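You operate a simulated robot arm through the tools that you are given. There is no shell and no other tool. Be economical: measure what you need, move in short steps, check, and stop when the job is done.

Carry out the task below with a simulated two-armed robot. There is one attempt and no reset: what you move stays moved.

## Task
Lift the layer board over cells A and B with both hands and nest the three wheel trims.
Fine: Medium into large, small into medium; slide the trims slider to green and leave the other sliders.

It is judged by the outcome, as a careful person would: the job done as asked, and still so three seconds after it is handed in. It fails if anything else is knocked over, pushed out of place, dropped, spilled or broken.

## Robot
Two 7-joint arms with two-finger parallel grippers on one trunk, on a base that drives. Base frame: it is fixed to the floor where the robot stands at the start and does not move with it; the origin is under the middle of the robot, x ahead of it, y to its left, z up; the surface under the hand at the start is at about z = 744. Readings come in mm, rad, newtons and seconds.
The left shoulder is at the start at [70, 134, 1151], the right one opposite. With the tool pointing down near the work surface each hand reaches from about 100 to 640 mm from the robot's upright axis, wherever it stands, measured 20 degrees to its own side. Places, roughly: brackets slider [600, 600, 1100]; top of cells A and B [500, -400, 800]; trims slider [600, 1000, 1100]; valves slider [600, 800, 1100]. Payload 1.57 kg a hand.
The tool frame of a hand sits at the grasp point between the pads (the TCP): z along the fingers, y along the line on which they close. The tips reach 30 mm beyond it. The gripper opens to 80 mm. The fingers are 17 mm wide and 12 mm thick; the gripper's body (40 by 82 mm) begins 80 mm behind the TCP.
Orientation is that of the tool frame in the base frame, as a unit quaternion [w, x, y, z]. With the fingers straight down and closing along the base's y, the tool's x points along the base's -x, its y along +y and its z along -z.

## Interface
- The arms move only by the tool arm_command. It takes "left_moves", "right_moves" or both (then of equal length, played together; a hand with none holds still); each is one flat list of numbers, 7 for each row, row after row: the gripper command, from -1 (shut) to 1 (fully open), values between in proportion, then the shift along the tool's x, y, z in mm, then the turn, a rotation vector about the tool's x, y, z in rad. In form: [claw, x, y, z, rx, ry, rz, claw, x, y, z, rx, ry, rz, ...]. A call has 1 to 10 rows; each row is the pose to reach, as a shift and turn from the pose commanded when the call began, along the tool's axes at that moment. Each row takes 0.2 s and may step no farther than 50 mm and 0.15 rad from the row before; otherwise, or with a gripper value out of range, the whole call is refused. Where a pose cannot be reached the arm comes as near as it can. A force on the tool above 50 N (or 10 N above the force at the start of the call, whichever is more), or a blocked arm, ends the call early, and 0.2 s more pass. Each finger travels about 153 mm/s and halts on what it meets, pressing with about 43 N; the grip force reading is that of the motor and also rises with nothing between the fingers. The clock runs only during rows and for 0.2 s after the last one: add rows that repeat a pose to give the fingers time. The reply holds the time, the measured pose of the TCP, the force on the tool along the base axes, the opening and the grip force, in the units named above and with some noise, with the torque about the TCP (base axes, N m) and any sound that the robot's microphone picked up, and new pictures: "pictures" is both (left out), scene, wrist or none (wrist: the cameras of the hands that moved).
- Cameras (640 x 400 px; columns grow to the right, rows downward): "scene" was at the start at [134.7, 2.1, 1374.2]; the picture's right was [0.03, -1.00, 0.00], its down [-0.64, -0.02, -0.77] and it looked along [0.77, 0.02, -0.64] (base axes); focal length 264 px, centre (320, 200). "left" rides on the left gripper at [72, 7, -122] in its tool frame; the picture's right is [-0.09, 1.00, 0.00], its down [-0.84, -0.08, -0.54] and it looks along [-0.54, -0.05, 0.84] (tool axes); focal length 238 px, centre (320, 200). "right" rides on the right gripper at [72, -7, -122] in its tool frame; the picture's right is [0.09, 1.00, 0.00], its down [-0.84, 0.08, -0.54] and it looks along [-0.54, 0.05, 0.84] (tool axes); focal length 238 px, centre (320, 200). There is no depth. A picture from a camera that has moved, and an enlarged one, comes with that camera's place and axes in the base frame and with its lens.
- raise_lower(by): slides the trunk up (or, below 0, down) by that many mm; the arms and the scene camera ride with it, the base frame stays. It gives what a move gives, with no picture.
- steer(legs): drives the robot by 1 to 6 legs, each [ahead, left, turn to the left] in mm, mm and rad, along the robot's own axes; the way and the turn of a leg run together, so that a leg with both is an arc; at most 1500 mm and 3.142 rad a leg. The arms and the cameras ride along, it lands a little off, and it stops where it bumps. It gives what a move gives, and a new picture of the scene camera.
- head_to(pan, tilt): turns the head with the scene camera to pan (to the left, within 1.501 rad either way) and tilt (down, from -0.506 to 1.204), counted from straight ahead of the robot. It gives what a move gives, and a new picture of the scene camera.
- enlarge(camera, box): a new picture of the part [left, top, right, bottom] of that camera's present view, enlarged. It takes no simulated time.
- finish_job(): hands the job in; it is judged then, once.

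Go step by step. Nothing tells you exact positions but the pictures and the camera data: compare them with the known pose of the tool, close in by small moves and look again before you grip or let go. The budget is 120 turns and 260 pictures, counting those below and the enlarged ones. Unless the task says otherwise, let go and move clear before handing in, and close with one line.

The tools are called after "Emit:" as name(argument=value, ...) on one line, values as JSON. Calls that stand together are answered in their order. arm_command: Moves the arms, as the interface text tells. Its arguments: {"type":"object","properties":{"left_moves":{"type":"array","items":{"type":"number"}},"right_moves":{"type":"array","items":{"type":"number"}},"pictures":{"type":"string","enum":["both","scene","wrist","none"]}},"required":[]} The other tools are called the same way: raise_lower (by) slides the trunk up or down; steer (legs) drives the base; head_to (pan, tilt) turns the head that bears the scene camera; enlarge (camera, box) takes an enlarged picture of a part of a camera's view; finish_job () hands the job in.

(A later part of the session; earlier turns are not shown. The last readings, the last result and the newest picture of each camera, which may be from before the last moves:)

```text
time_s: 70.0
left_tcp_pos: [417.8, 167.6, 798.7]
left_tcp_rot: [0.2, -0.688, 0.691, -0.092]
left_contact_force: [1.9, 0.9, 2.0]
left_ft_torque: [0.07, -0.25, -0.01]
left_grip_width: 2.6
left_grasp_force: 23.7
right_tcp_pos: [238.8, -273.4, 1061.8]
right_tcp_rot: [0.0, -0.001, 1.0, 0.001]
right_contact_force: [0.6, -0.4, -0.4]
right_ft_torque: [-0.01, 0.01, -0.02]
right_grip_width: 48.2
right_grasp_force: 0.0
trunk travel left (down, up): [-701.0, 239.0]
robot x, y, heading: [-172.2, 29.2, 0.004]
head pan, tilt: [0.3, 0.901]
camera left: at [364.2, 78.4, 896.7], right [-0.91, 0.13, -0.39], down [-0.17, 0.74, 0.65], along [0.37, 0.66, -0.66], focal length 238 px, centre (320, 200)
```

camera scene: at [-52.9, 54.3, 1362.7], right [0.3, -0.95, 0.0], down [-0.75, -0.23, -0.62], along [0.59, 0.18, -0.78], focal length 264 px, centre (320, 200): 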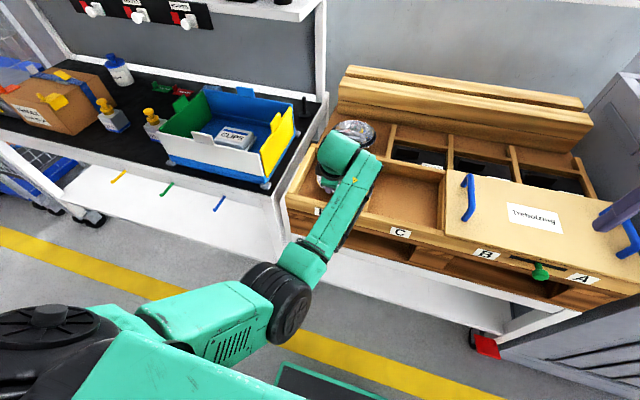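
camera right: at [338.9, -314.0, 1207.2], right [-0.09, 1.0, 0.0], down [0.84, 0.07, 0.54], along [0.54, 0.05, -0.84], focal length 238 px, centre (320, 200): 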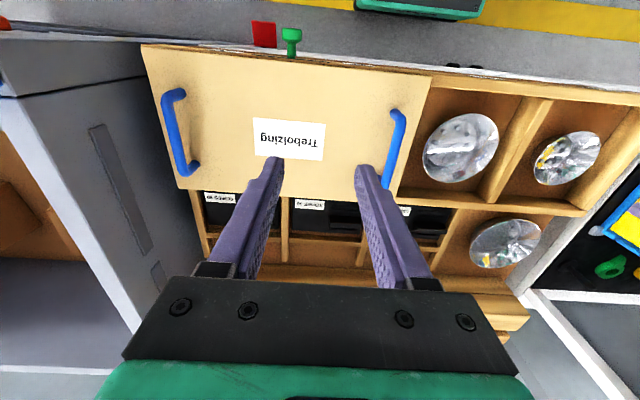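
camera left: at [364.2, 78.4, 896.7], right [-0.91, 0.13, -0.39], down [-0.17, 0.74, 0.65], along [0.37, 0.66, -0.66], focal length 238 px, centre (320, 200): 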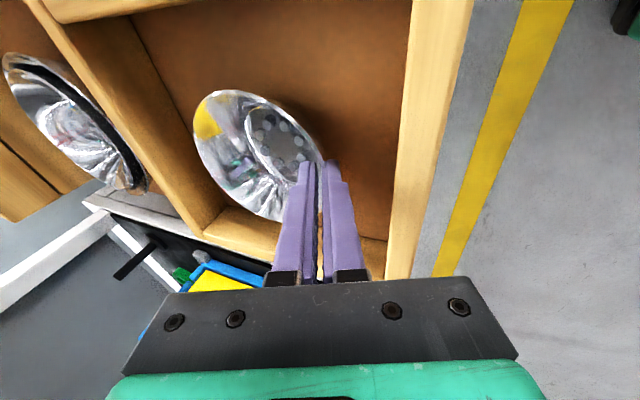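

The small trim is gripped. Lifting with the trunk by 100 mm and driving forward over the nest.

Emit:
raise_lower(by=40)

Emit:
enlarge(camera="left", box=[0, 0, 640, 400])

Emit:
raise_lower(by=60)

Emit:
steer(legs=[[185, -5, 0]])

Emit:
enlarge(camera="left", box=[120, 20, 440, 260])

```text
time_s: 70.8
left_tcp_pos: [418.0, 168.7, 838.5]
left_tcp_rot: [0.199, -0.689, 0.691, -0.091]
left_contact_force: [0.7, -0.8, -1.5]
left_ft_torque: [-0.02, 0.04, -0.02]
left_grip_width: 2.5
left_grasp_force: 24.2
right_tcp_pos: [240.4, -273.1, 1101.1]
right_tcp_rot: [0.0, -0.001, 1.0, 0.0]
right_contact_force: [0.1, 0.9, 0.2]
right_ft_torque: [0.0, 0.0, -0.02]
right_grip_width: 48.0
right_grasp_force: 0.2
trunk travel left (down, up): [-741.0, 199.0]
robot x, y, heading: [-172.1, 32.1, 0.0]
head pan, tilt: [0.3, 0.901]
```

```text
1.00 times, centred on (320, 200) of left (not enlarged: the box is as wide or as high as the picture)
camera zoom: at [364.6, 78.5, 935.7], right [-0.91, 0.13, -0.39], down [-0.17, 0.74, 0.65], along [0.37, 0.66, -0.66], focal length 238 px, centre (320, 200)
```

zoom: 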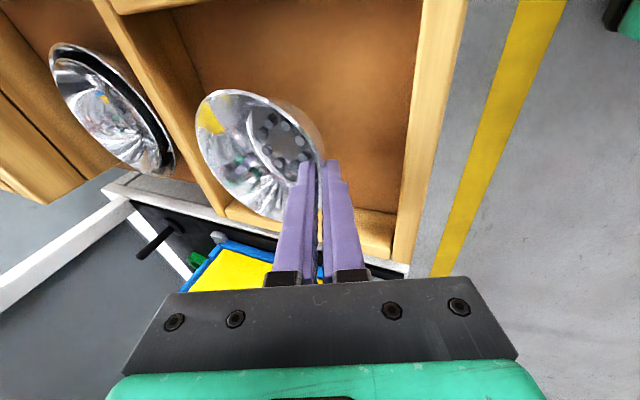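

```text
time_s: 71.8
left_tcp_pos: [418.5, 168.9, 898.9]
left_tcp_rot: [0.2, -0.689, 0.691, -0.093]
left_contact_force: [0.1, -0.6, -0.4]
left_ft_torque: [-0.01, 0.11, -0.02]
left_grip_width: 2.6
left_grasp_force: 24.2
right_tcp_pos: [241.2, -274.8, 1161.5]
right_tcp_rot: [0.0, -0.001, 1.0, 0.0]
right_contact_force: [-0.5, 1.3, 0.3]
right_ft_torque: [0.01, 0.0, -0.02]
right_grip_width: 48.1
right_grasp_force: 0.1
trunk travel left (down, up): [-801.0, 139.0]
robot x, y, heading: [-170.1, 33.4, 0.001]
head pan, tilt: [0.3, 0.901]
```

```text
time_s: 73.3
left_tcp_pos: [600.7, 163.9, 899.5]
left_tcp_rot: [0.201, -0.689, 0.691, -0.093]
left_contact_force: [0.1, 0.1, -1.5]
left_ft_torque: [-0.04, 0.08, 0.0]
left_grip_width: 2.6
left_grasp_force: 24.0
right_tcp_pos: [422.3, -278.5, 1162.3]
right_tcp_rot: [0.001, -0.001, 1.0, 0.0]
right_contact_force: [-0.2, 0.1, 0.8]
right_ft_torque: [0.02, 0.0, 0.03]
right_grip_width: 48.1
right_grasp_force: 0.1
trunk travel left (down, up): [-801.0, 139.0]
robot x, y, heading: [9.3, 25.4, -0.001]
head pan, tilt: [0.3, 0.901]
camera scene: at [130.5, 48.1, 1433.8], right [0.3, -0.95, 0.0], down [-0.75, -0.23, -0.62], along [0.59, 0.18, -0.78], focal length 264 px, centre (320, 200)
```

scene: 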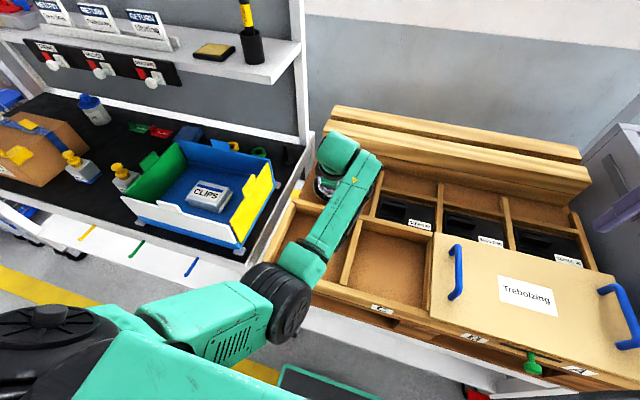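

```text
1.67 times, centred on (280, 140) of left
camera zoom: at [546.6, 74.1, 997.3], right [-0.91, 0.13, -0.39], down [-0.17, 0.74, 0.65], along [0.37, 0.66, -0.66], focal length 397 px, centre (387, 300)
```

zoom: 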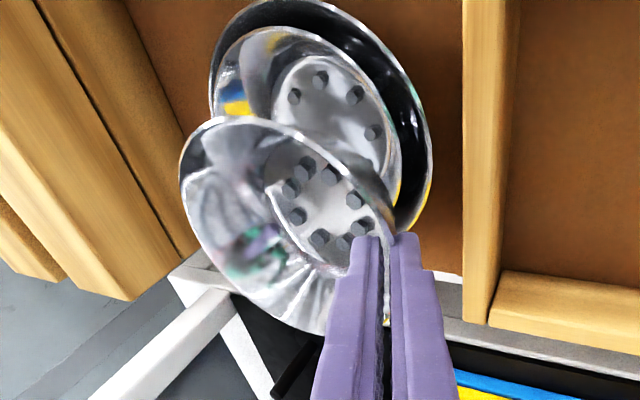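

Clear view: the medium is centred near (704, 164) inside the large. Moving the small over it: 42 mm forward, 3 mm right, then lowering with the trunk.

Emit:
steer(legs=[[42, -3, 0]])

Emit:
raise_lower(by=-55)

Emit:
enlarge(camera="left", box=[120, 20, 440, 260])

Emit:
enlarge(camera="right", box=[380, 120, 600, 300])

```text
time_s: 74.2
left_tcp_pos: [639.4, 162.2, 901.2]
left_tcp_rot: [0.202, -0.688, 0.691, -0.093]
left_contact_force: [-1.0, 1.3, -0.8]
left_ft_torque: [-0.02, 0.0, -0.02]
left_grip_width: 2.7
left_grasp_force: 24.1
right_tcp_pos: [459.8, -280.6, 1164.6]
right_tcp_rot: [0.003, 0.0, 1.0, 0.0]
right_contact_force: [-0.2, -0.6, 0.7]
right_ft_torque: [-0.03, -0.06, 0.02]
right_grip_width: 47.9
right_grasp_force: 0.0
trunk travel left (down, up): [-801.0, 139.0]
robot x, y, heading: [54.1, 22.2, -0.001]
head pan, tilt: [0.3, 0.901]
camera scene: at [168.2, 45.7, 1434.2], right [0.3, -0.95, 0.0], down [-0.75, -0.23, -0.62], along [0.6, 0.18, -0.78], focal length 264 px, centre (320, 200)
```

scene: 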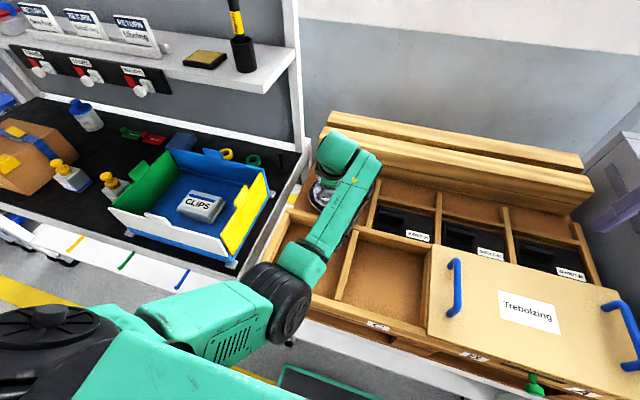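

```text
time_s: 75.2
left_tcp_pos: [643.2, 163.2, 844.1]
left_tcp_rot: [0.2, -0.689, 0.691, -0.091]
left_contact_force: [-0.3, -0.2, -0.8]
left_ft_torque: [-0.01, 0.05, -0.01]
left_grip_width: 2.3
left_grasp_force: 24.6
right_tcp_pos: [465.6, -279.9, 1107.5]
right_tcp_rot: [0.001, -0.001, 1.0, 0.001]
right_contact_force: [-0.9, 0.1, -0.5]
right_ft_torque: [-0.02, 0.0, 0.01]
right_grip_width: 47.9
right_grasp_force: 0.0
trunk travel left (down, up): [-746.0, 194.0]
robot x, y, heading: [48.5, 20.5, -0.0]
head pan, tilt: [0.3, 0.901]
```

```text
1.67 times, centred on (280, 140) of left
camera zoom: at [590.1, 72.0, 941.2], right [-0.91, 0.12, -0.39], down [-0.17, 0.74, 0.65], along [0.37, 0.66, -0.66], focal length 397 px, centre (387, 300)
```

zoom: 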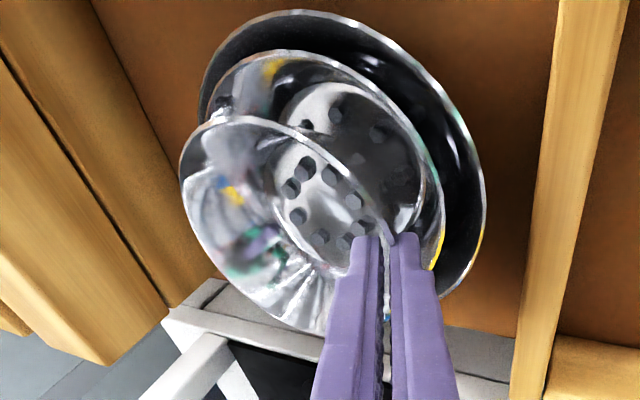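

```text
2.22 times, centred on (490, 210) of right
camera zoom: at [393.7, -287.3, 1228.6], right [-0.09, 1.0, 0.0], down [0.84, 0.08, 0.54], along [0.54, 0.05, -0.84], focal length 530 px, centre (-58, 178)
```

zoom: 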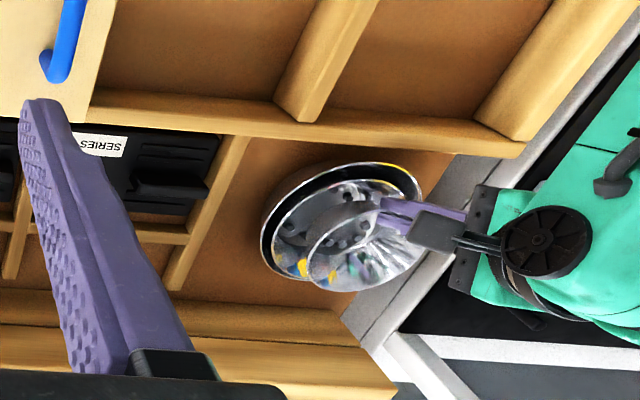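

Relative views say the small is within a few mm of concentric (about 3 mm too far left). Small base correction, then lower 25 mm.

Emit:
steer(legs=[[0, -3, 0]])

Emit:
raise_lower(by=-24)

Emit:
enlarge(camera="left", box=[120, 20, 440, 260])

Emit:
enlarge(camera="right", box=[420, 150, 580, 270])

```text
time_s: 75.9
left_tcp_pos: [643.6, 159.5, 843.1]
left_tcp_rot: [0.2, -0.689, 0.691, -0.093]
left_contact_force: [0.3, 0.4, -0.8]
left_ft_torque: [-0.03, 0.08, 0.01]
left_grip_width: 2.6
left_grasp_force: 24.1
right_tcp_pos: [465.7, -284.7, 1107.1]
right_tcp_rot: [0.0, -0.001, 1.0, 0.001]
right_contact_force: [0.2, -0.1, 0.2]
right_ft_torque: [-0.01, 0.01, 0.03]
right_grip_width: 48.2
right_grasp_force: 0.0
trunk travel left (down, up): [-746.0, 194.0]
robot x, y, heading: [54.0, 24.0, -0.002]
head pan, tilt: [0.3, 0.901]
camera scene: at [174.7, 42.9, 1378.5], right [0.3, -0.95, 0.0], down [-0.75, -0.23, -0.62], along [0.59, 0.18, -0.78], focal length 264 px, centre (320, 200)
```

scene: 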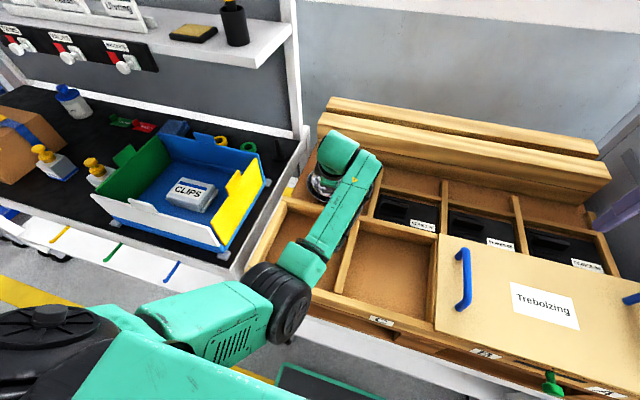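

```text
time_s: 76.6
left_tcp_pos: [643.3, 158.3, 820.8]
left_tcp_rot: [0.202, -0.688, 0.691, -0.092]
left_contact_force: [-0.7, -0.5, 3.2]
left_ft_torque: [-0.04, 0.05, -0.02]
left_grip_width: 2.9
left_grasp_force: 24.4
right_tcp_pos: [465.6, -283.9, 1083.1]
right_tcp_rot: [0.002, 0.0, 1.0, 0.0]
right_contact_force: [0.9, 0.2, 0.3]
right_ft_torque: [0.03, 0.0, -0.01]
right_grip_width: 47.9
right_grasp_force: 0.0
trunk travel left (down, up): [-722.0, 218.0]
robot x, y, heading: [53.7, 20.3, 0.003]
head pan, tilt: [0.3, 0.901]
```

```text
1.67 times, centred on (280, 140) of left
camera zoom: at [590.0, 68.9, 917.6], right [-0.91, 0.12, -0.39], down [-0.17, 0.74, 0.65], along [0.37, 0.66, -0.66], focal length 397 px, centre (387, 300)
```

zoom: 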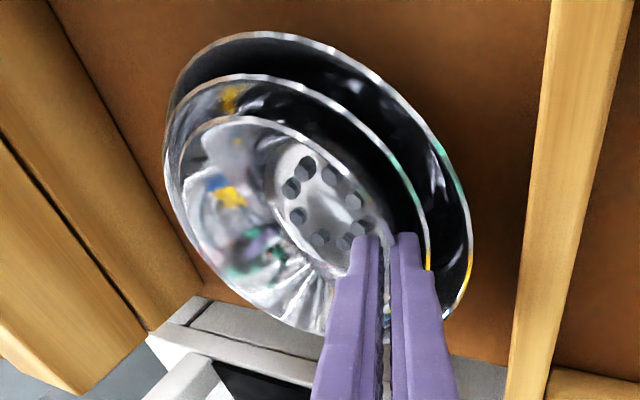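

```text
3.33 times, centred on (500, 210) of right
camera zoom: at [393.3, -290.6, 1204.6], right [-0.09, 1.0, 0.0], down [0.84, 0.08, 0.54], along [0.54, 0.05, -0.84], focal length 794 px, centre (-280, 167)
```

zoom: 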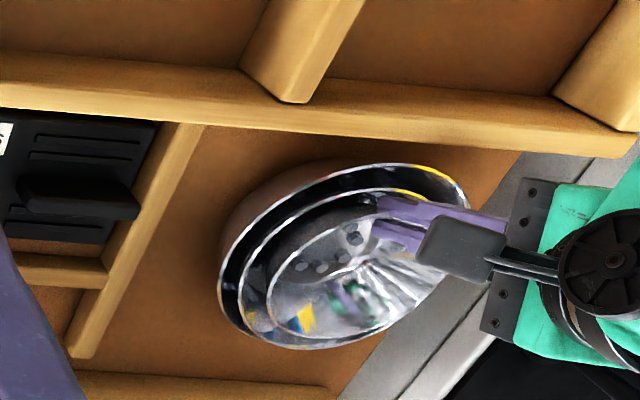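

Slight contact (3 N). Lowering 4 mm more to see whether it seats.

Emit:
raise_lower(by=-4)

Emit:
enlarge(camera="left", box=[120, 20, 440, 260])

```text
time_s: 77.1
left_tcp_pos: [641.8, 157.3, 818.6]
left_tcp_rot: [0.203, -0.689, 0.69, -0.093]
left_contact_force: [-3.7, -1.6, 9.6]
left_ft_torque: [-0.03, 0.13, 0.0]
left_grip_width: 2.3
left_grasp_force: 24.0
right_tcp_pos: [463.0, -284.2, 1080.2]
right_tcp_rot: [0.001, -0.001, 1.0, 0.001]
right_contact_force: [0.3, -0.5, -0.7]
right_ft_torque: [0.0, -0.01, 0.03]
right_grip_width: 48.1
right_grasp_force: 0.0
trunk travel left (down, up): [-718.0, 222.0]
robot x, y, heading: [54.0, 21.8, 0.003]
head pan, tilt: [0.3, 0.901]
```

```text
1.67 times, centred on (280, 140) of left
camera zoom: at [588.5, 68.4, 915.2], right [-0.91, 0.13, -0.39], down [-0.17, 0.74, 0.65], along [0.37, 0.66, -0.66], focal length 397 px, centre (387, 300)
```

zoom: 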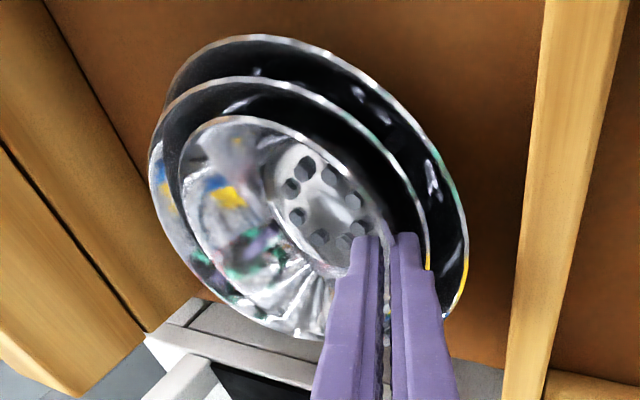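

The small's far side is pushing the medium backwards. Raising 14 mm and looking.

Emit:
raise_lower(by=14)

Emit:
enlarge(camera="left", box=[120, 20, 440, 260])

Emit:
enlarge(camera="right", box=[420, 150, 580, 270])

```text
time_s: 77.8
left_tcp_pos: [642.5, 158.7, 829.5]
left_tcp_rot: [0.201, -0.689, 0.691, -0.091]
left_contact_force: [-1.0, 0.2, -0.6]
left_ft_torque: [-0.04, 0.03, 0.05]
left_grip_width: 2.5
left_grasp_force: 24.3
right_tcp_pos: [465.3, -283.7, 1093.3]
right_tcp_rot: [0.001, -0.001, 1.0, 0.0]
right_contact_force: [-0.6, 0.4, 0.0]
right_ft_torque: [-0.02, -0.03, -0.02]
right_grip_width: 48.3
right_grasp_force: 0.1
trunk travel left (down, up): [-732.0, 208.0]
robot x, y, heading: [53.8, 20.6, 0.005]
head pan, tilt: [0.3, 0.901]
```

```text
1.67 times, centred on (280, 140) of left
camera zoom: at [589.7, 68.8, 927.2], right [-0.91, 0.12, -0.39], down [-0.17, 0.74, 0.65], along [0.37, 0.66, -0.66], focal length 397 px, centre (387, 300)
```

zoom: 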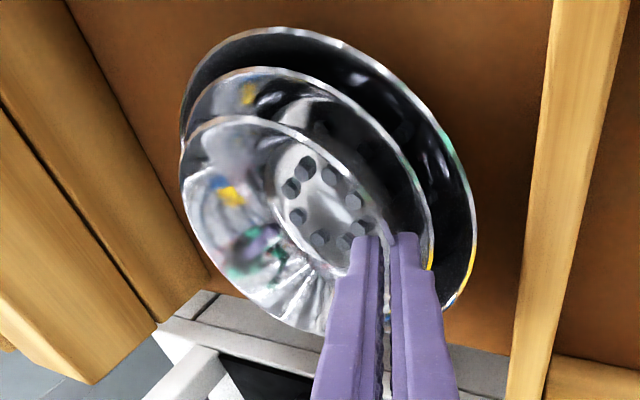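

```text
3.33 times, centred on (500, 210) of right
camera zoom: at [393.3, -290.6, 1214.7], right [-0.09, 1.0, 0.0], down [0.84, 0.08, 0.54], along [0.54, 0.05, -0.84], focal length 794 px, centre (-280, 167)
```

zoom: 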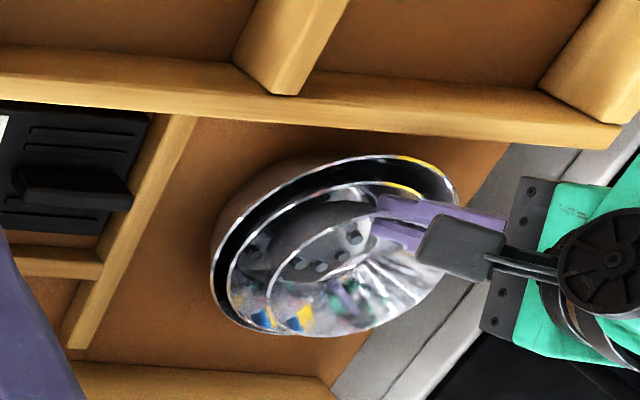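

The medium sits ~8 mm toward the back of the large. Plan: lower until the outer finger is just inside the medium's near wall, then move back ~7 mm so it draws the medium forward to centre, then lower.

Emit:
raise_lower(by=-11)

Emit:
steer(legs=[[-7, 0, 0]])

Emit:
enlarge(camera="left", box=[120, 20, 440, 260])

Emit:
enlarge(camera="right", box=[420, 150, 580, 270])

```text
time_s: 78.3
left_tcp_pos: [642.4, 157.9, 819.6]
left_tcp_rot: [0.202, -0.689, 0.691, -0.092]
left_contact_force: [-2.4, -1.0, 6.3]
left_ft_torque: [0.02, 0.15, -0.05]
left_grip_width: 2.5
left_grasp_force: 23.2
right_tcp_pos: [464.4, -283.2, 1081.7]
right_tcp_rot: [0.001, -0.001, 1.0, 0.0]
right_contact_force: [-0.3, -0.5, 0.2]
right_ft_torque: [-0.01, 0.01, -0.02]
right_grip_width: 48.2
right_grasp_force: 0.0
trunk travel left (down, up): [-721.0, 219.0]
robot x, y, heading: [50.6, 21.5, 0.007]
head pan, tilt: [0.3, 0.901]
```

```text
time_s: 79.1
left_tcp_pos: [636.2, 159.2, 820.3]
left_tcp_rot: [0.201, -0.688, 0.691, -0.092]
left_contact_force: [-0.5, 1.1, 3.6]
left_ft_torque: [-0.02, 0.05, -0.01]
left_grip_width: 2.6
left_grasp_force: 24.2
right_tcp_pos: [457.8, -283.5, 1082.5]
right_tcp_rot: [0.002, -0.001, 1.0, 0.0]
right_contact_force: [-0.2, 0.1, 0.2]
right_ft_torque: [0.0, 0.0, -0.01]
right_grip_width: 48.2
right_grasp_force: 0.2
trunk travel left (down, up): [-721.0, 219.0]
robot x, y, heading: [46.4, 20.3, -0.005]
head pan, tilt: [0.3, 0.901]
camera scene: at [166.5, 41.6, 1353.7], right [0.3, -0.95, 0.0], down [-0.75, -0.23, -0.62], along [0.59, 0.18, -0.78], focal length 264 px, centre (320, 200)
```

scene: 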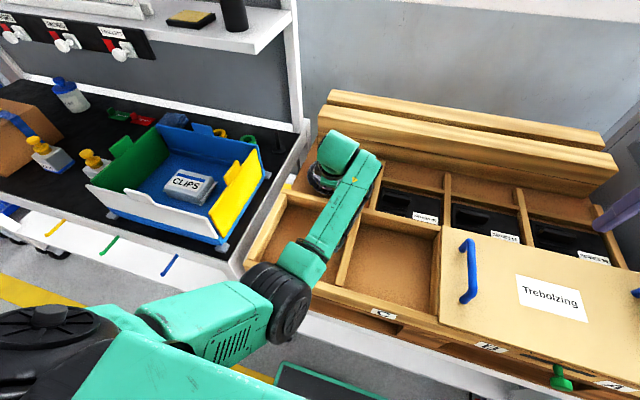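

```text
1.67 times, centred on (280, 140) of left
camera zoom: at [582.4, 68.7, 916.9], right [-0.91, 0.12, -0.39], down [-0.17, 0.74, 0.65], along [0.37, 0.66, -0.66], focal length 397 px, centre (387, 300)
```

zoom: 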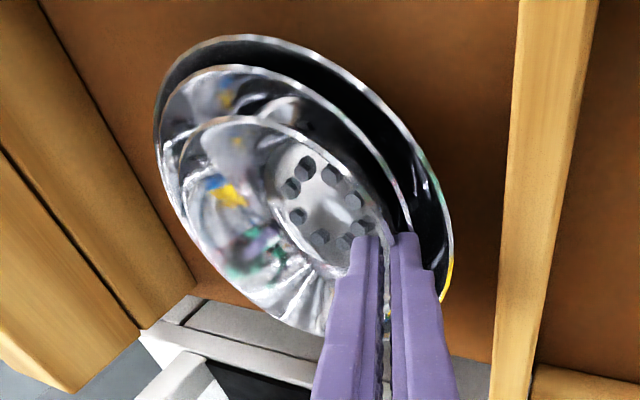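

```text
3.33 times, centred on (500, 210) of right
camera zoom: at [385.8, -290.8, 1203.8], right [-0.09, 1.0, 0.0], down [0.84, 0.08, 0.54], along [0.54, 0.05, -0.84], focal length 794 px, centre (-280, 167)
```

zoom: 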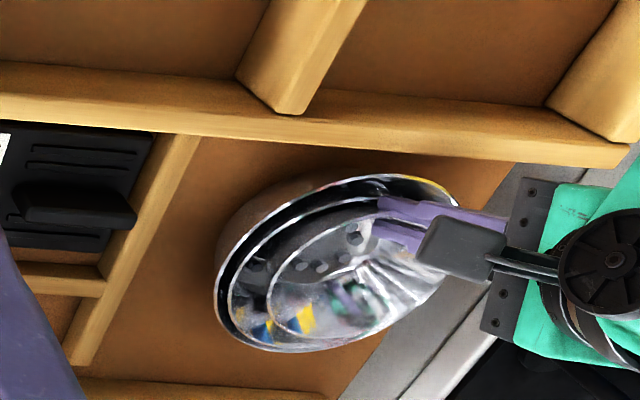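

The medium moved forward with the finger. Lowering 4 mm.

Emit:
raise_lower(by=-4)

Emit:
enlarge(camera="left", box=[120, 20, 440, 260])

Emit:
enlarge(camera="right", box=[440, 170, 560, 260])

```text
time_s: 79.6
left_tcp_pos: [635.7, 159.7, 818.0]
left_tcp_rot: [0.204, -0.689, 0.69, -0.094]
left_contact_force: [-3.6, 0.0, 14.1]
left_ft_torque: [-0.03, -0.15, 0.02]
left_grip_width: 2.5
left_grasp_force: 24.0
right_tcp_pos: [456.2, -284.9, 1078.8]
right_tcp_rot: [0.002, -0.001, 1.0, 0.001]
right_contact_force: [-0.9, 0.0, -0.1]
right_ft_torque: [0.02, 0.03, 0.01]
right_grip_width: 47.9
right_grasp_force: 0.1
trunk travel left (down, up): [-717.0, 223.0]
robot x, y, heading: [47.9, 22.1, 0.002]
head pan, tilt: [0.3, 0.901]
```

```text
1.67 times, centred on (280, 140) of left
camera zoom: at [581.2, 68.7, 915.6], right [-0.91, 0.12, -0.39], down [-0.18, 0.74, 0.65], along [0.37, 0.66, -0.65], focal length 397 px, centre (387, 300)
```

zoom: 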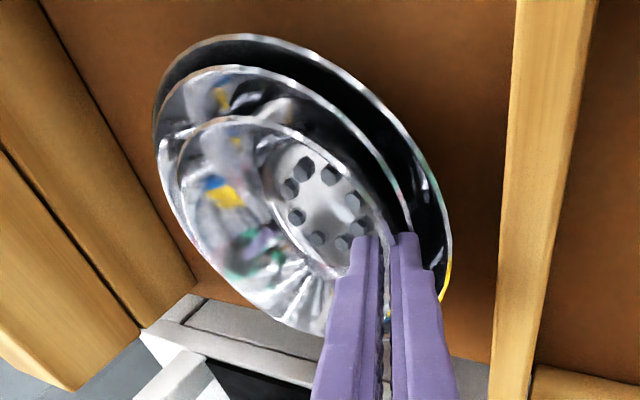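

```text
4.44 times, centred on (500, 215) of right
camera zoom: at [383.5, -291.0, 1200.5], right [-0.09, 1.0, 0.0], down [0.83, 0.08, 0.55], along [0.54, 0.05, -0.84], focal length 1059 px, centre (-480, 133)
```

zoom: 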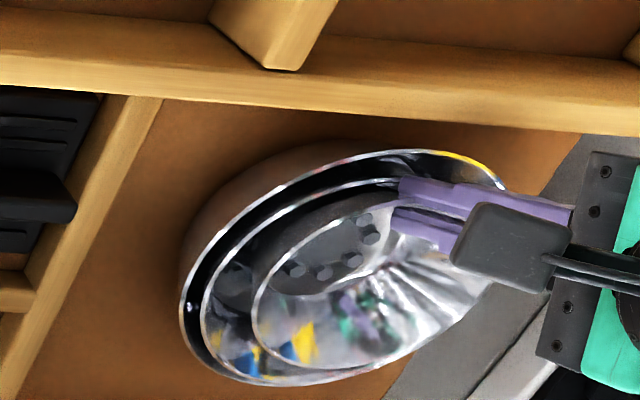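

Contact occurs at the same height as before, so the small is at its seat (resting on the medium's bolt heads). Relieving 2 mm, then opening slightly.

Emit:
raise_lower(by=2)

Emit:
arm_command(left_moves=[-0.85, 0, 0, 0, 0, 0, 0, -0.78, 0, 0, 0, 0, 0, 0], pictures="none")

Emit:
enlarge(camera="left", box=[120, 20, 440, 260])

Emit:
enlarge(camera="right", box=[440, 170, 560, 260])

```text
time_s: 80.1
left_tcp_pos: [635.9, 158.5, 819.1]
left_tcp_rot: [0.202, -0.689, 0.69, -0.093]
left_contact_force: [-1.5, 0.1, 10.9]
left_ft_torque: [0.0, -0.16, 0.02]
left_grip_width: 2.7
left_grasp_force: 23.8
right_tcp_pos: [456.8, -284.0, 1080.2]
right_tcp_rot: [0.002, -0.001, 1.0, 0.001]
right_contact_force: [0.5, 0.3, 0.7]
right_ft_torque: [-0.05, -0.01, -0.03]
right_grip_width: 48.1
right_grasp_force: 0.1
trunk travel left (down, up): [-719.0, 221.0]
robot x, y, heading: [44.8, 21.5, 0.0]
head pan, tilt: [0.3, 0.901]
```

```text
time_s: 80.7
left_tcp_pos: [634.5, 157.8, 818.8]
left_tcp_rot: [0.202, -0.689, 0.69, -0.092]
left_contact_force: [-3.1, -0.2, 9.5]
left_ft_torque: [-0.05, 0.04, 0.01]
left_grip_width: 8.0
left_grasp_force: 0.2
right_tcp_pos: [456.7, -283.7, 1081.4]
right_tcp_rot: [0.001, -0.001, 1.0, 0.0]
right_contact_force: [0.0, 0.2, -0.7]
right_ft_torque: [0.02, 0.02, 0.0]
right_grip_width: 48.1
right_grasp_force: 0.1
trunk travel left (down, up): [-719.0, 221.0]
robot x, y, heading: [47.2, 16.2, 0.003]
head pan, tilt: [0.3, 0.901]
```

```text
1.67 times, centred on (280, 140) of left
camera zoom: at [581.4, 68.6, 915.3], right [-0.91, 0.12, -0.39], down [-0.17, 0.74, 0.65], along [0.37, 0.66, -0.66], focal length 397 px, centre (387, 300)
```

zoom: 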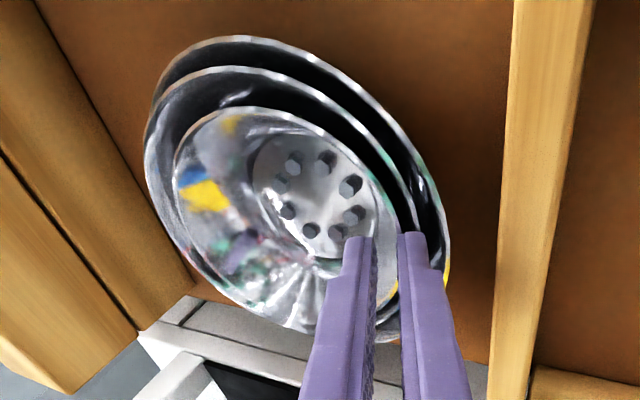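

```text
4.44 times, centred on (500, 215) of right
camera zoom: at [384.4, -291.0, 1202.1], right [-0.09, 1.0, 0.0], down [0.84, 0.08, 0.54], along [0.54, 0.05, -0.84], focal length 1059 px, centre (-480, 133)
```

zoom: 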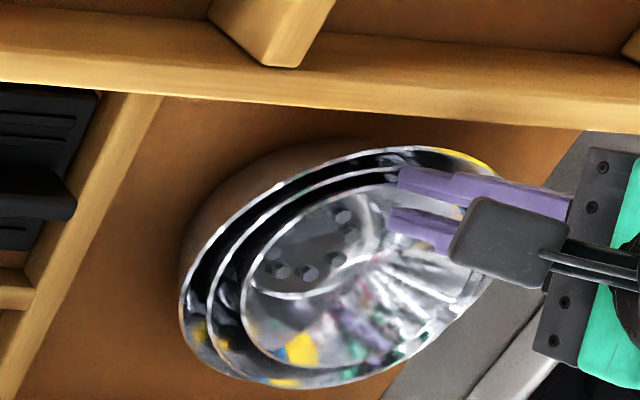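

Released. The outer finger still presses on the medium's near wall; withdrawing along the slope with alternating trunk and base steps.

Emit:
raise_lower(by=5)

Emit:
steer(legs=[[-3, 0, 0]])

Emit:
enlarge(camera="left", box=[120, 20, 440, 260])

```text
time_s: 81.3
left_tcp_pos: [635.3, 159.0, 820.8]
left_tcp_rot: [0.2, -0.689, 0.69, -0.091]
left_contact_force: [-0.7, 0.6, -0.2]
left_ft_torque: [0.02, -0.05, 0.01]
left_grip_width: 8.7
left_grasp_force: 0.1
right_tcp_pos: [457.6, -284.1, 1084.7]
right_tcp_rot: [0.001, -0.001, 1.0, 0.0]
right_contact_force: [-0.1, -0.6, 0.5]
right_ft_torque: [-0.01, 0.01, 0.01]
right_grip_width: 48.1
right_grasp_force: 0.1
trunk travel left (down, up): [-724.0, 216.0]
robot x, y, heading: [43.8, 20.5, -0.001]
head pan, tilt: [0.3, 0.901]
```

```text
time_s: 82.0
left_tcp_pos: [634.0, 158.4, 822.0]
left_tcp_rot: [0.2, -0.689, 0.691, -0.091]
left_contact_force: [0.1, -0.4, 0.4]
left_ft_torque: [0.01, 0.04, 0.0]
left_grip_width: 9.1
left_grasp_force: 0.0
right_tcp_pos: [456.2, -284.5, 1085.9]
right_tcp_rot: [0.0, -0.001, 1.0, 0.0]
right_contact_force: [0.0, 0.9, 0.9]
right_ft_torque: [0.02, 0.01, 0.0]
right_grip_width: 47.9
right_grasp_force: 0.1
trunk travel left (down, up): [-724.0, 216.0]
robot x, y, heading: [44.2, 19.9, 0.002]
head pan, tilt: [0.3, 0.901]
camera scene: at [165.4, 41.8, 1356.4], right [0.3, -0.95, 0.0], down [-0.75, -0.23, -0.62], along [0.59, 0.18, -0.78], focal length 264 px, centre (320, 200)
```

scene: 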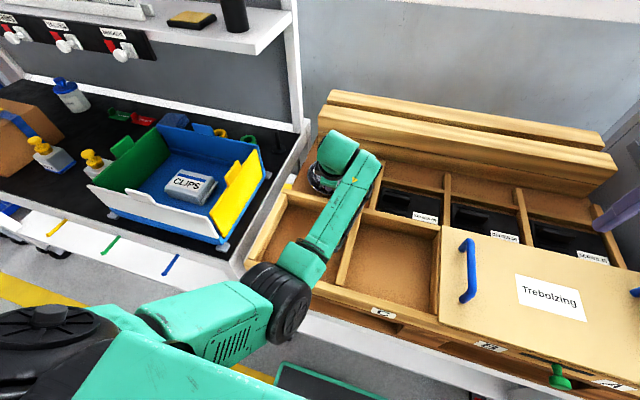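

```text
1.67 times, centred on (280, 140) of left
camera zoom: at [580.5, 68.9, 918.7], right [-0.91, 0.12, -0.39], down [-0.17, 0.74, 0.65], along [0.37, 0.66, -0.66], focal length 397 px, centre (387, 300)
```

zoom: 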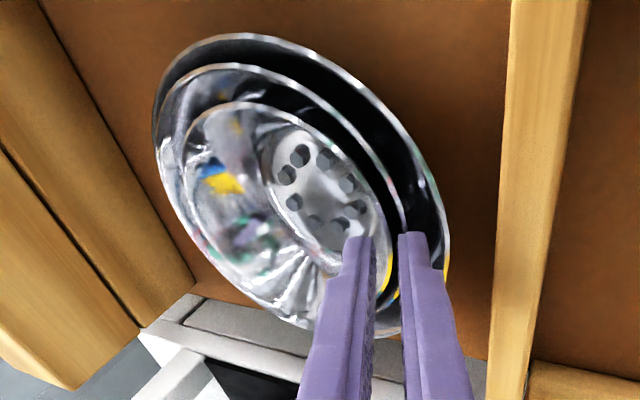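

Forces are zero and the three are nested. Continuing the withdrawal.

Emit:
raise_lower(by=6)

Emit:
steer(legs=[[-4, 0, 0]])

Emit:
raise_lower(by=10)

Emit:
enlarge(camera="left", box=[120, 20, 440, 260])

```text
time_s: 82.5
left_tcp_pos: [632.9, 158.7, 827.3]
left_tcp_rot: [-0.201, 0.69, -0.69, 0.091]
left_contact_force: [-0.1, 0.0, -0.2]
left_ft_torque: [0.01, -0.01, -0.02]
left_grip_width: 8.8
left_grasp_force: 0.0
right_tcp_pos: [454.6, -283.9, 1090.3]
right_tcp_rot: [0.001, -0.001, 1.0, 0.0]
right_contact_force: [-0.9, 0.4, 0.0]
right_ft_torque: [-0.02, 0.02, -0.01]
right_grip_width: 47.8
right_grasp_force: 0.1
trunk travel left (down, up): [-730.0, 210.0]
robot x, y, heading: [40.8, 19.3, 0.006]
head pan, tilt: [0.3, 0.901]
```

```text
time_s: 83.2
left_tcp_pos: [630.5, 159.3, 826.4]
left_tcp_rot: [0.201, -0.689, 0.691, -0.092]
left_contact_force: [-0.2, 0.0, 0.4]
left_ft_torque: [-0.02, 0.01, 0.0]
left_grip_width: 8.6
left_grasp_force: 0.1
right_tcp_pos: [451.6, -282.7, 1091.6]
right_tcp_rot: [0.0, -0.001, 1.0, 0.0]
right_contact_force: [0.3, 0.6, 0.0]
right_ft_torque: [0.01, 0.02, 0.0]
right_grip_width: 48.4
right_grasp_force: 0.2
trunk travel left (down, up): [-730.0, 210.0]
robot x, y, heading: [38.0, 20.7, 0.001]
head pan, tilt: [0.3, 0.901]
camera scene: at [161.7, 41.8, 1362.4], right [0.3, -0.95, 0.0], down [-0.75, -0.23, -0.62], along [0.59, 0.18, -0.78], focal length 264 px, centre (320, 200)
```

scene: 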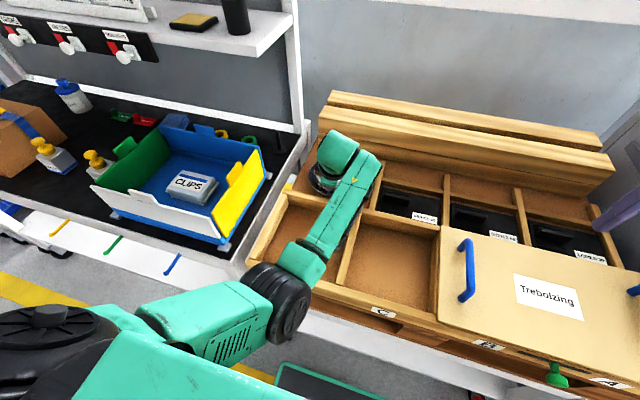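

```text
time_s: 83.8
left_tcp_pos: [630.5, 159.4, 838.6]
left_tcp_rot: [0.201, -0.689, 0.691, -0.091]
left_contact_force: [0.2, 0.7, -0.4]
left_ft_torque: [0.01, 0.0, 0.02]
left_grip_width: 8.8
left_grasp_force: 0.0
right_tcp_pos: [452.1, -284.1, 1101.4]
right_tcp_rot: [0.0, 0.0, 1.0, 0.0]
right_contact_force: [1.3, 0.3, -0.8]
right_ft_torque: [0.04, -0.03, -0.03]
right_grip_width: 47.9
right_grasp_force: 0.1
trunk travel left (down, up): [-740.0, 200.0]
robot x, y, heading: [39.8, 17.2, -0.001]
head pan, tilt: [0.3, 0.901]
```

```text
1.67 times, centred on (280, 140) of left
camera zoom: at [576.1, 69.3, 935.0], right [-0.91, 0.12, -0.39], down [-0.17, 0.74, 0.65], along [0.37, 0.66, -0.66], focal length 397 px, centre (387, 300)
```

zoom: 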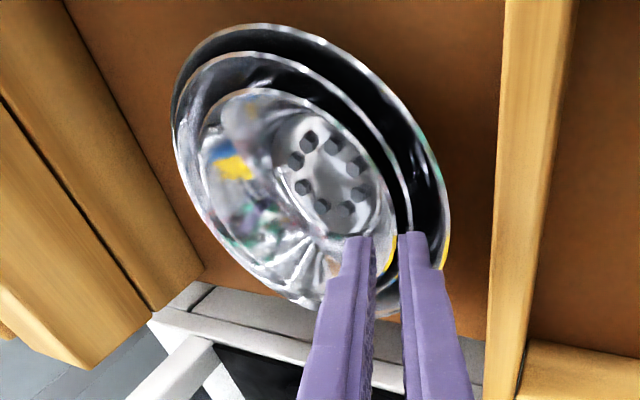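

The fingers are clear. Raising 90 mm and inspecting.

Emit:
raise_lower(by=90)

Emit:
steer(legs=[[-250, 0, 0]])

Emit:
enlarge(camera="left", box=[0, 0, 320, 200])

Emit:
enlarge(camera="scene", box=[300, 90, 440, 180])

```text
time_s: 85.1
left_tcp_pos: [628.4, 158.7, 926.8]
left_tcp_rot: [0.201, -0.689, 0.69, -0.091]
left_contact_force: [0.8, 0.7, 0.3]
left_ft_torque: [0.0, -0.03, 0.03]
left_grip_width: 9.0
left_grasp_force: 0.2
right_tcp_pos: [451.3, -283.1, 1191.1]
right_tcp_rot: [0.001, -0.001, 1.0, -0.001]
right_contact_force: [1.0, -0.6, 0.2]
right_ft_torque: [-0.04, -0.02, 0.01]
right_grip_width: 48.1
right_grasp_force: 0.0
trunk travel left (down, up): [-830.0, 110.0]
robot x, y, heading: [40.0, 16.9, -0.002]
head pan, tilt: [0.3, 0.901]
```

```text
time_s: 86.9
left_tcp_pos: [379.6, 159.4, 926.0]
left_tcp_rot: [0.201, -0.689, 0.69, -0.091]
left_contact_force: [0.2, 0.0, 0.4]
left_ft_torque: [0.0, -0.03, -0.02]
left_grip_width: 8.8
left_grasp_force: 0.1
right_tcp_pos: [203.5, -284.8, 1190.9]
right_tcp_rot: [0.0, -0.002, 1.0, 0.0]
right_contact_force: [0.4, 0.1, 0.1]
right_ft_torque: [0.01, 0.05, -0.02]
right_grip_width: 48.0
right_grasp_force: 0.1
trunk travel left (down, up): [-830.0, 110.0]
robot x, y, heading: [-209.5, 20.4, 0.006]
head pan, tilt: [0.3, 0.901]
camera scene: at [-87.2, 41.4, 1462.3], right [0.3, -0.95, 0.0], down [-0.75, -0.23, -0.62], along [0.59, 0.19, -0.78], focal length 264 px, centre (320, 200)
```

scene: 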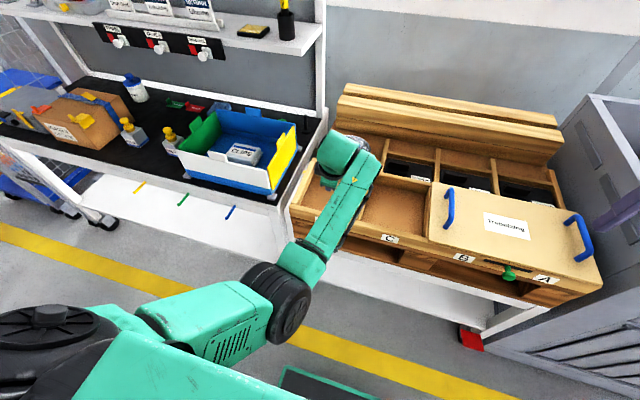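

```text
2.00 times, centred on (160, 100) of left
camera zoom: at [327.6, 69.0, 1024.3], right [-0.91, 0.12, -0.39], down [-0.17, 0.74, 0.65], along [0.37, 0.66, -0.66], focal length 477 px, centre (640, 400)
```

zoom: 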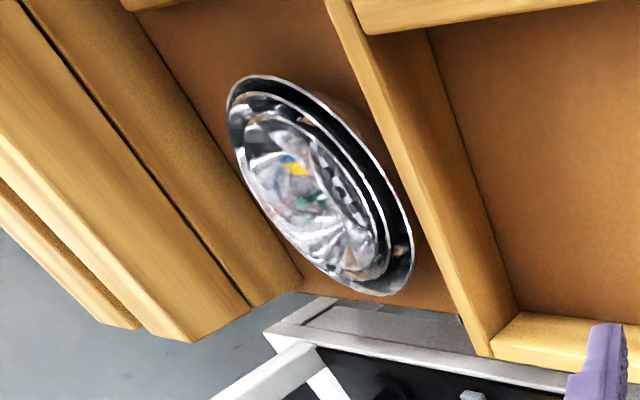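

```text
4.44 times, centred on (370, 135) of scene
camera zoom: at [-87.2, 41.4, 1462.3], right [0.3, -0.95, 0.0], down [-0.75, -0.23, -0.62], along [0.59, 0.19, -0.78], focal length 1175 px, centre (98, 489)
```

zoom: 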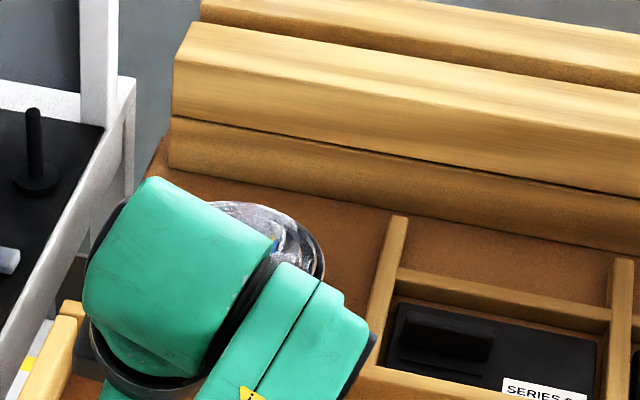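

The three trims are nested (small in medium in large). Next, the trims slider: back off further, raise the trunk, and unwind the left hand to point plainly down.

Emit:
steer(legs=[[-100, 0, 0]])

Emit:
raise_lower(by=105)

Emit:
arm_command(left_moves=[-1, 7, 0, 0, -0.0185, 0.0409, 0.139, -1, 14, 0, 0, -0.037, 0.0818, 0.278, -1, 21, 0, 0, -0.0555, 0.1227, 0.417, -1, 28, 0, 0, -0.074, 0.1636, 0.556, -1, 35, 0, 0, -0.0925, 0.2045, 0.695, -1, 42, 0, 0, -0.111, 0.2454, 0.834, -1, 49, 0, 0, -0.1295, 0.2863, 0.973, -1, 56, 0, 0, -0.148, 0.3272, 1.112, -1, 63, 0, 0, -0.1665, 0.3681, 1.251, -1, 70, 0, 0, -0.185, 0.409, 1.39], pictures="scene")

```text
time_s: 88.0
left_tcp_pos: [280.9, 157.9, 926.1]
left_tcp_rot: [0.2, -0.689, 0.691, -0.091]
left_contact_force: [0.7, 0.5, 0.2]
left_ft_torque: [0.0, -0.02, -0.01]
left_grip_width: 9.0
left_grasp_force: 0.1
right_tcp_pos: [104.7, -284.8, 1189.4]
right_tcp_rot: [-0.002, -0.001, 1.0, 0.0]
right_contact_force: [0.1, 0.8, 1.0]
right_ft_torque: [-0.01, 0.0, -0.01]
right_grip_width: 47.9
right_grasp_force: 0.1
trunk travel left (down, up): [-830.0, 110.0]
robot x, y, heading: [-312.3, 21.9, 0.001]
head pan, tilt: [0.3, 0.901]
camera scene: at [-185.6, 41.0, 1462.2], right [0.3, -0.95, 0.0], down [-0.75, -0.23, -0.62], along [0.59, 0.18, -0.79], focal length 264 px, centre (320, 200)
```

scene: 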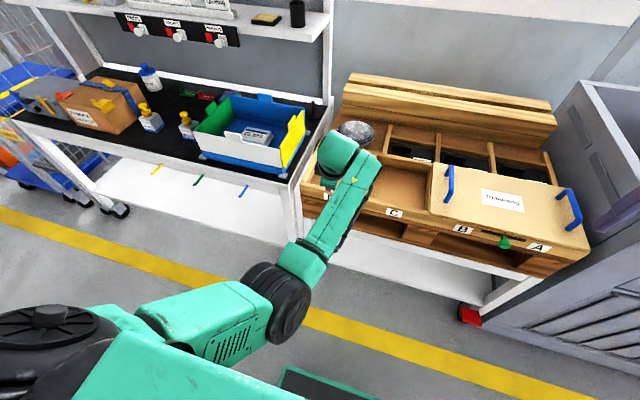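

```text
time_s: 89.4
left_tcp_pos: [279.2, 158.4, 1033.9]
left_tcp_rot: [0.201, -0.689, 0.69, -0.09]
left_contact_force: [0.0, -0.5, -1.0]
left_ft_torque: [-0.01, 0.0, 0.02]
left_grip_width: 8.5
left_grasp_force: 0.0
right_tcp_pos: [101.7, -284.7, 1294.6]
right_tcp_rot: [0.0, -0.001, 1.0, 0.0]
right_contact_force: [0.5, 0.2, -0.1]
right_ft_torque: [0.01, -0.02, -0.05]
right_grip_width: 47.8
right_grasp_force: 0.0
trunk travel left (down, up): [-935.0, 5.0]
robot x, y, heading: [-313.4, 18.5, 0.005]
head pan, tilt: [0.3, 0.901]
```

```text
time_s: 91.6
left_tcp_pos: [283.2, 87.6, 1024.0]
left_tcp_rot: [0.026, -0.083, 0.996, -0.012]
left_contact_force: [0.1, -1.1, -0.1]
left_ft_torque: [0.03, 0.01, 0.01]
left_grip_width: 0.0
left_grasp_force: 21.1
right_tcp_pos: [102.6, -285.7, 1294.3]
right_tcp_rot: [-0.001, -0.001, 1.0, 0.0]
right_contact_force: [-0.1, -0.1, 0.2]
right_ft_torque: [-0.03, -0.01, 0.02]
right_grip_width: 47.7
right_grasp_force: 0.1
trunk travel left (down, up): [-935.0, 5.0]
robot x, y, heading: [-309.1, 18.8, -0.003]
head pan, tilt: [0.3, 0.901]
camera scene: at [-188.7, 40.5, 1567.5], right [0.3, -0.95, 0.0], down [-0.75, -0.23, -0.62], along [0.59, 0.18, -0.78], focal length 264 px, centre (320, 200)
```

scene: 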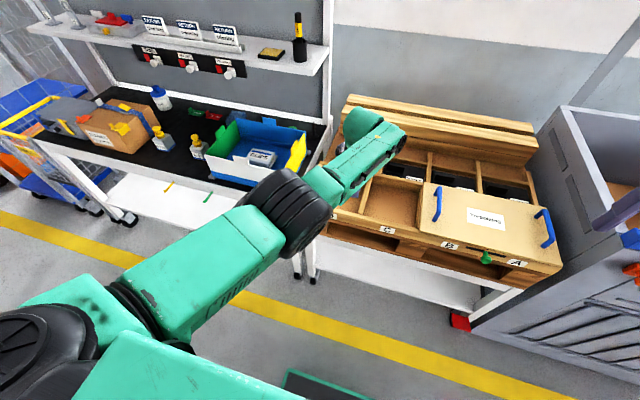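

The left hand is back to near pointing-down with fingers closed. Driving left along the bench front, raising the hand, and looking at the slider plate.

Emit:
arm_command(left_moves=[-1, 0, 0, -30, -0.01, 0.026, 0.083, -1, 0, 0, -60, -0.024, 0.052, 0.166, -1, 0, 0, -90, -0.024, 0.052, 0.166, -1, 0, 0, -120, -0.024, 0.052, 0.166], pictures="none")

Emit:
steer(legs=[[0, 750, 0]])

Emit:
head_to(pan=0.15, tilt=0.5)

```text
time_s: 92.6
left_tcp_pos: [276.2, 91.8, 1142.5]
left_tcp_rot: [-0.006, 0.009, 1.0, 0.001]
left_contact_force: [-0.1, -0.6, 0.4]
left_ft_torque: [-0.02, 0.0, 0.0]
left_grip_width: 0.0
left_grasp_force: 21.0
right_tcp_pos: [102.1, -285.0, 1295.2]
right_tcp_rot: [0.0, -0.001, 1.0, 0.001]
right_contact_force: [0.6, 0.0, 0.1]
right_ft_torque: [0.01, -0.01, 0.0]
right_grip_width: 48.1
right_grasp_force: 0.1
trunk travel left (down, up): [-935.0, 5.0]
robot x, y, heading: [-311.1, 20.7, 0.0]
head pan, tilt: [0.3, 0.901]
```

```text
time_s: 96.7
left_tcp_pos: [271.9, 846.4, 1142.3]
left_tcp_rot: [-0.006, 0.004, 1.0, 0.002]
left_contact_force: [-1.1, 0.5, 0.2]
left_ft_torque: [0.01, 0.02, 0.01]
left_grip_width: 0.0
left_grasp_force: 21.0
right_tcp_pos: [100.7, 470.8, 1295.0]
right_tcp_rot: [0.0, -0.005, 1.0, 0.001]
right_contact_force: [-0.4, 0.1, -0.7]
right_ft_torque: [0.05, 0.01, -0.02]
right_grip_width: 48.0
right_grasp_force: 0.1
trunk travel left (down, up): [-935.0, 5.0]
robot x, y, heading: [-313.2, 768.7, 0.007]
head pan, tilt: [0.3, 0.901]
camera scene: at [-193.4, 792.9, 1567.5], right [0.3, -0.95, 0.0], down [-0.75, -0.24, -0.62], along [0.59, 0.19, -0.78], focal length 264 px, centre (320, 200)
```

scene: 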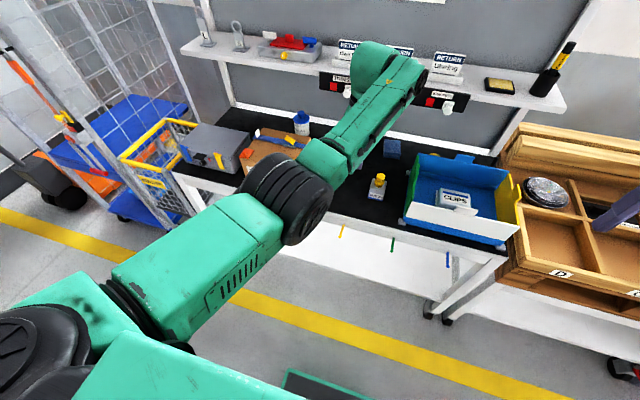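

```text
time_s: 97.6
left_tcp_pos: [272.2, 848.5, 1142.3]
left_tcp_rot: [-0.006, 0.005, 1.0, 0.001]
left_contact_force: [-0.9, -0.5, -0.1]
left_ft_torque: [0.01, -0.01, 0.03]
left_grip_width: 0.1
left_grasp_force: 20.9
right_tcp_pos: [100.2, 471.8, 1296.7]
right_tcp_rot: [0.001, -0.005, 1.0, 0.001]
right_contact_force: [-0.3, 0.2, 0.7]
right_ft_torque: [0.0, -0.01, 0.04]
right_grip_width: 48.1
right_grasp_force: 0.1
trunk travel left (down, up): [-935.0, 5.0]
robot x, y, heading: [-317.0, 771.8, 0.011]
head pan, tilt: [0.15, 0.499]
camera scene: at [-175.6, 786.5, 1601.3], right [0.16, -0.99, 0.0], down [-0.47, -0.08, -0.88], along [0.87, 0.14, -0.48], focal length 264 px, centre (320, 200)
```

scene: 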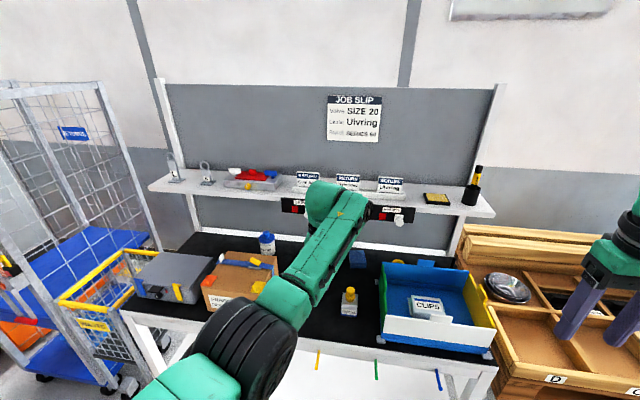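

The slider plate is hidden by the arm; checking with the left wrist camera.

Emit:
enlarge(camera="left", box=[0, 0, 640, 400])

Emit:
enlarge(camera="scene", box=[260, 160, 440, 260])

```text
1.00 times, centred on (320, 200) of left (not enlarged: the box is as wide or as high as the picture)
camera zoom: at [201.3, 855.1, 1266.2], right [0.1, 0.99, 0.0], down [0.84, -0.09, 0.53], along [0.53, -0.05, -0.85], focal length 238 px, centre (320, 200)
```

zoom: 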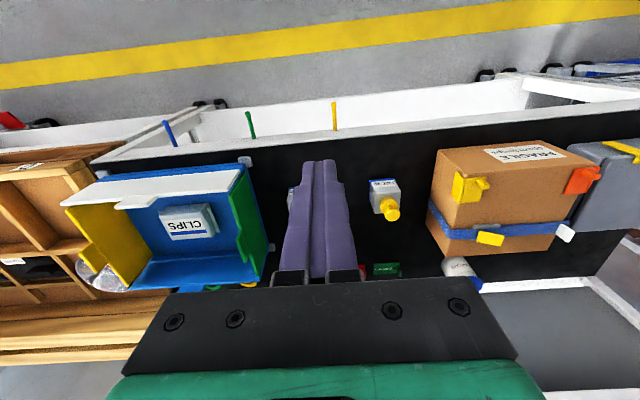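

```text
3.56 times, centred on (350, 210) of scene
camera zoom: at [-175.6, 786.5, 1601.3], right [0.16, -0.99, 0.0], down [-0.47, -0.08, -0.88], along [0.87, 0.14, -0.48], focal length 940 px, centre (213, 164)
```

zoom: 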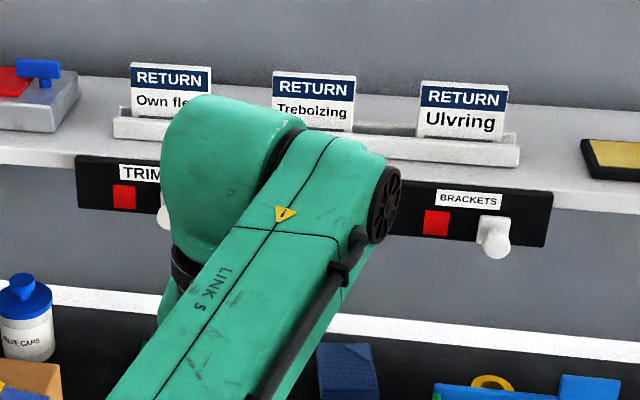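

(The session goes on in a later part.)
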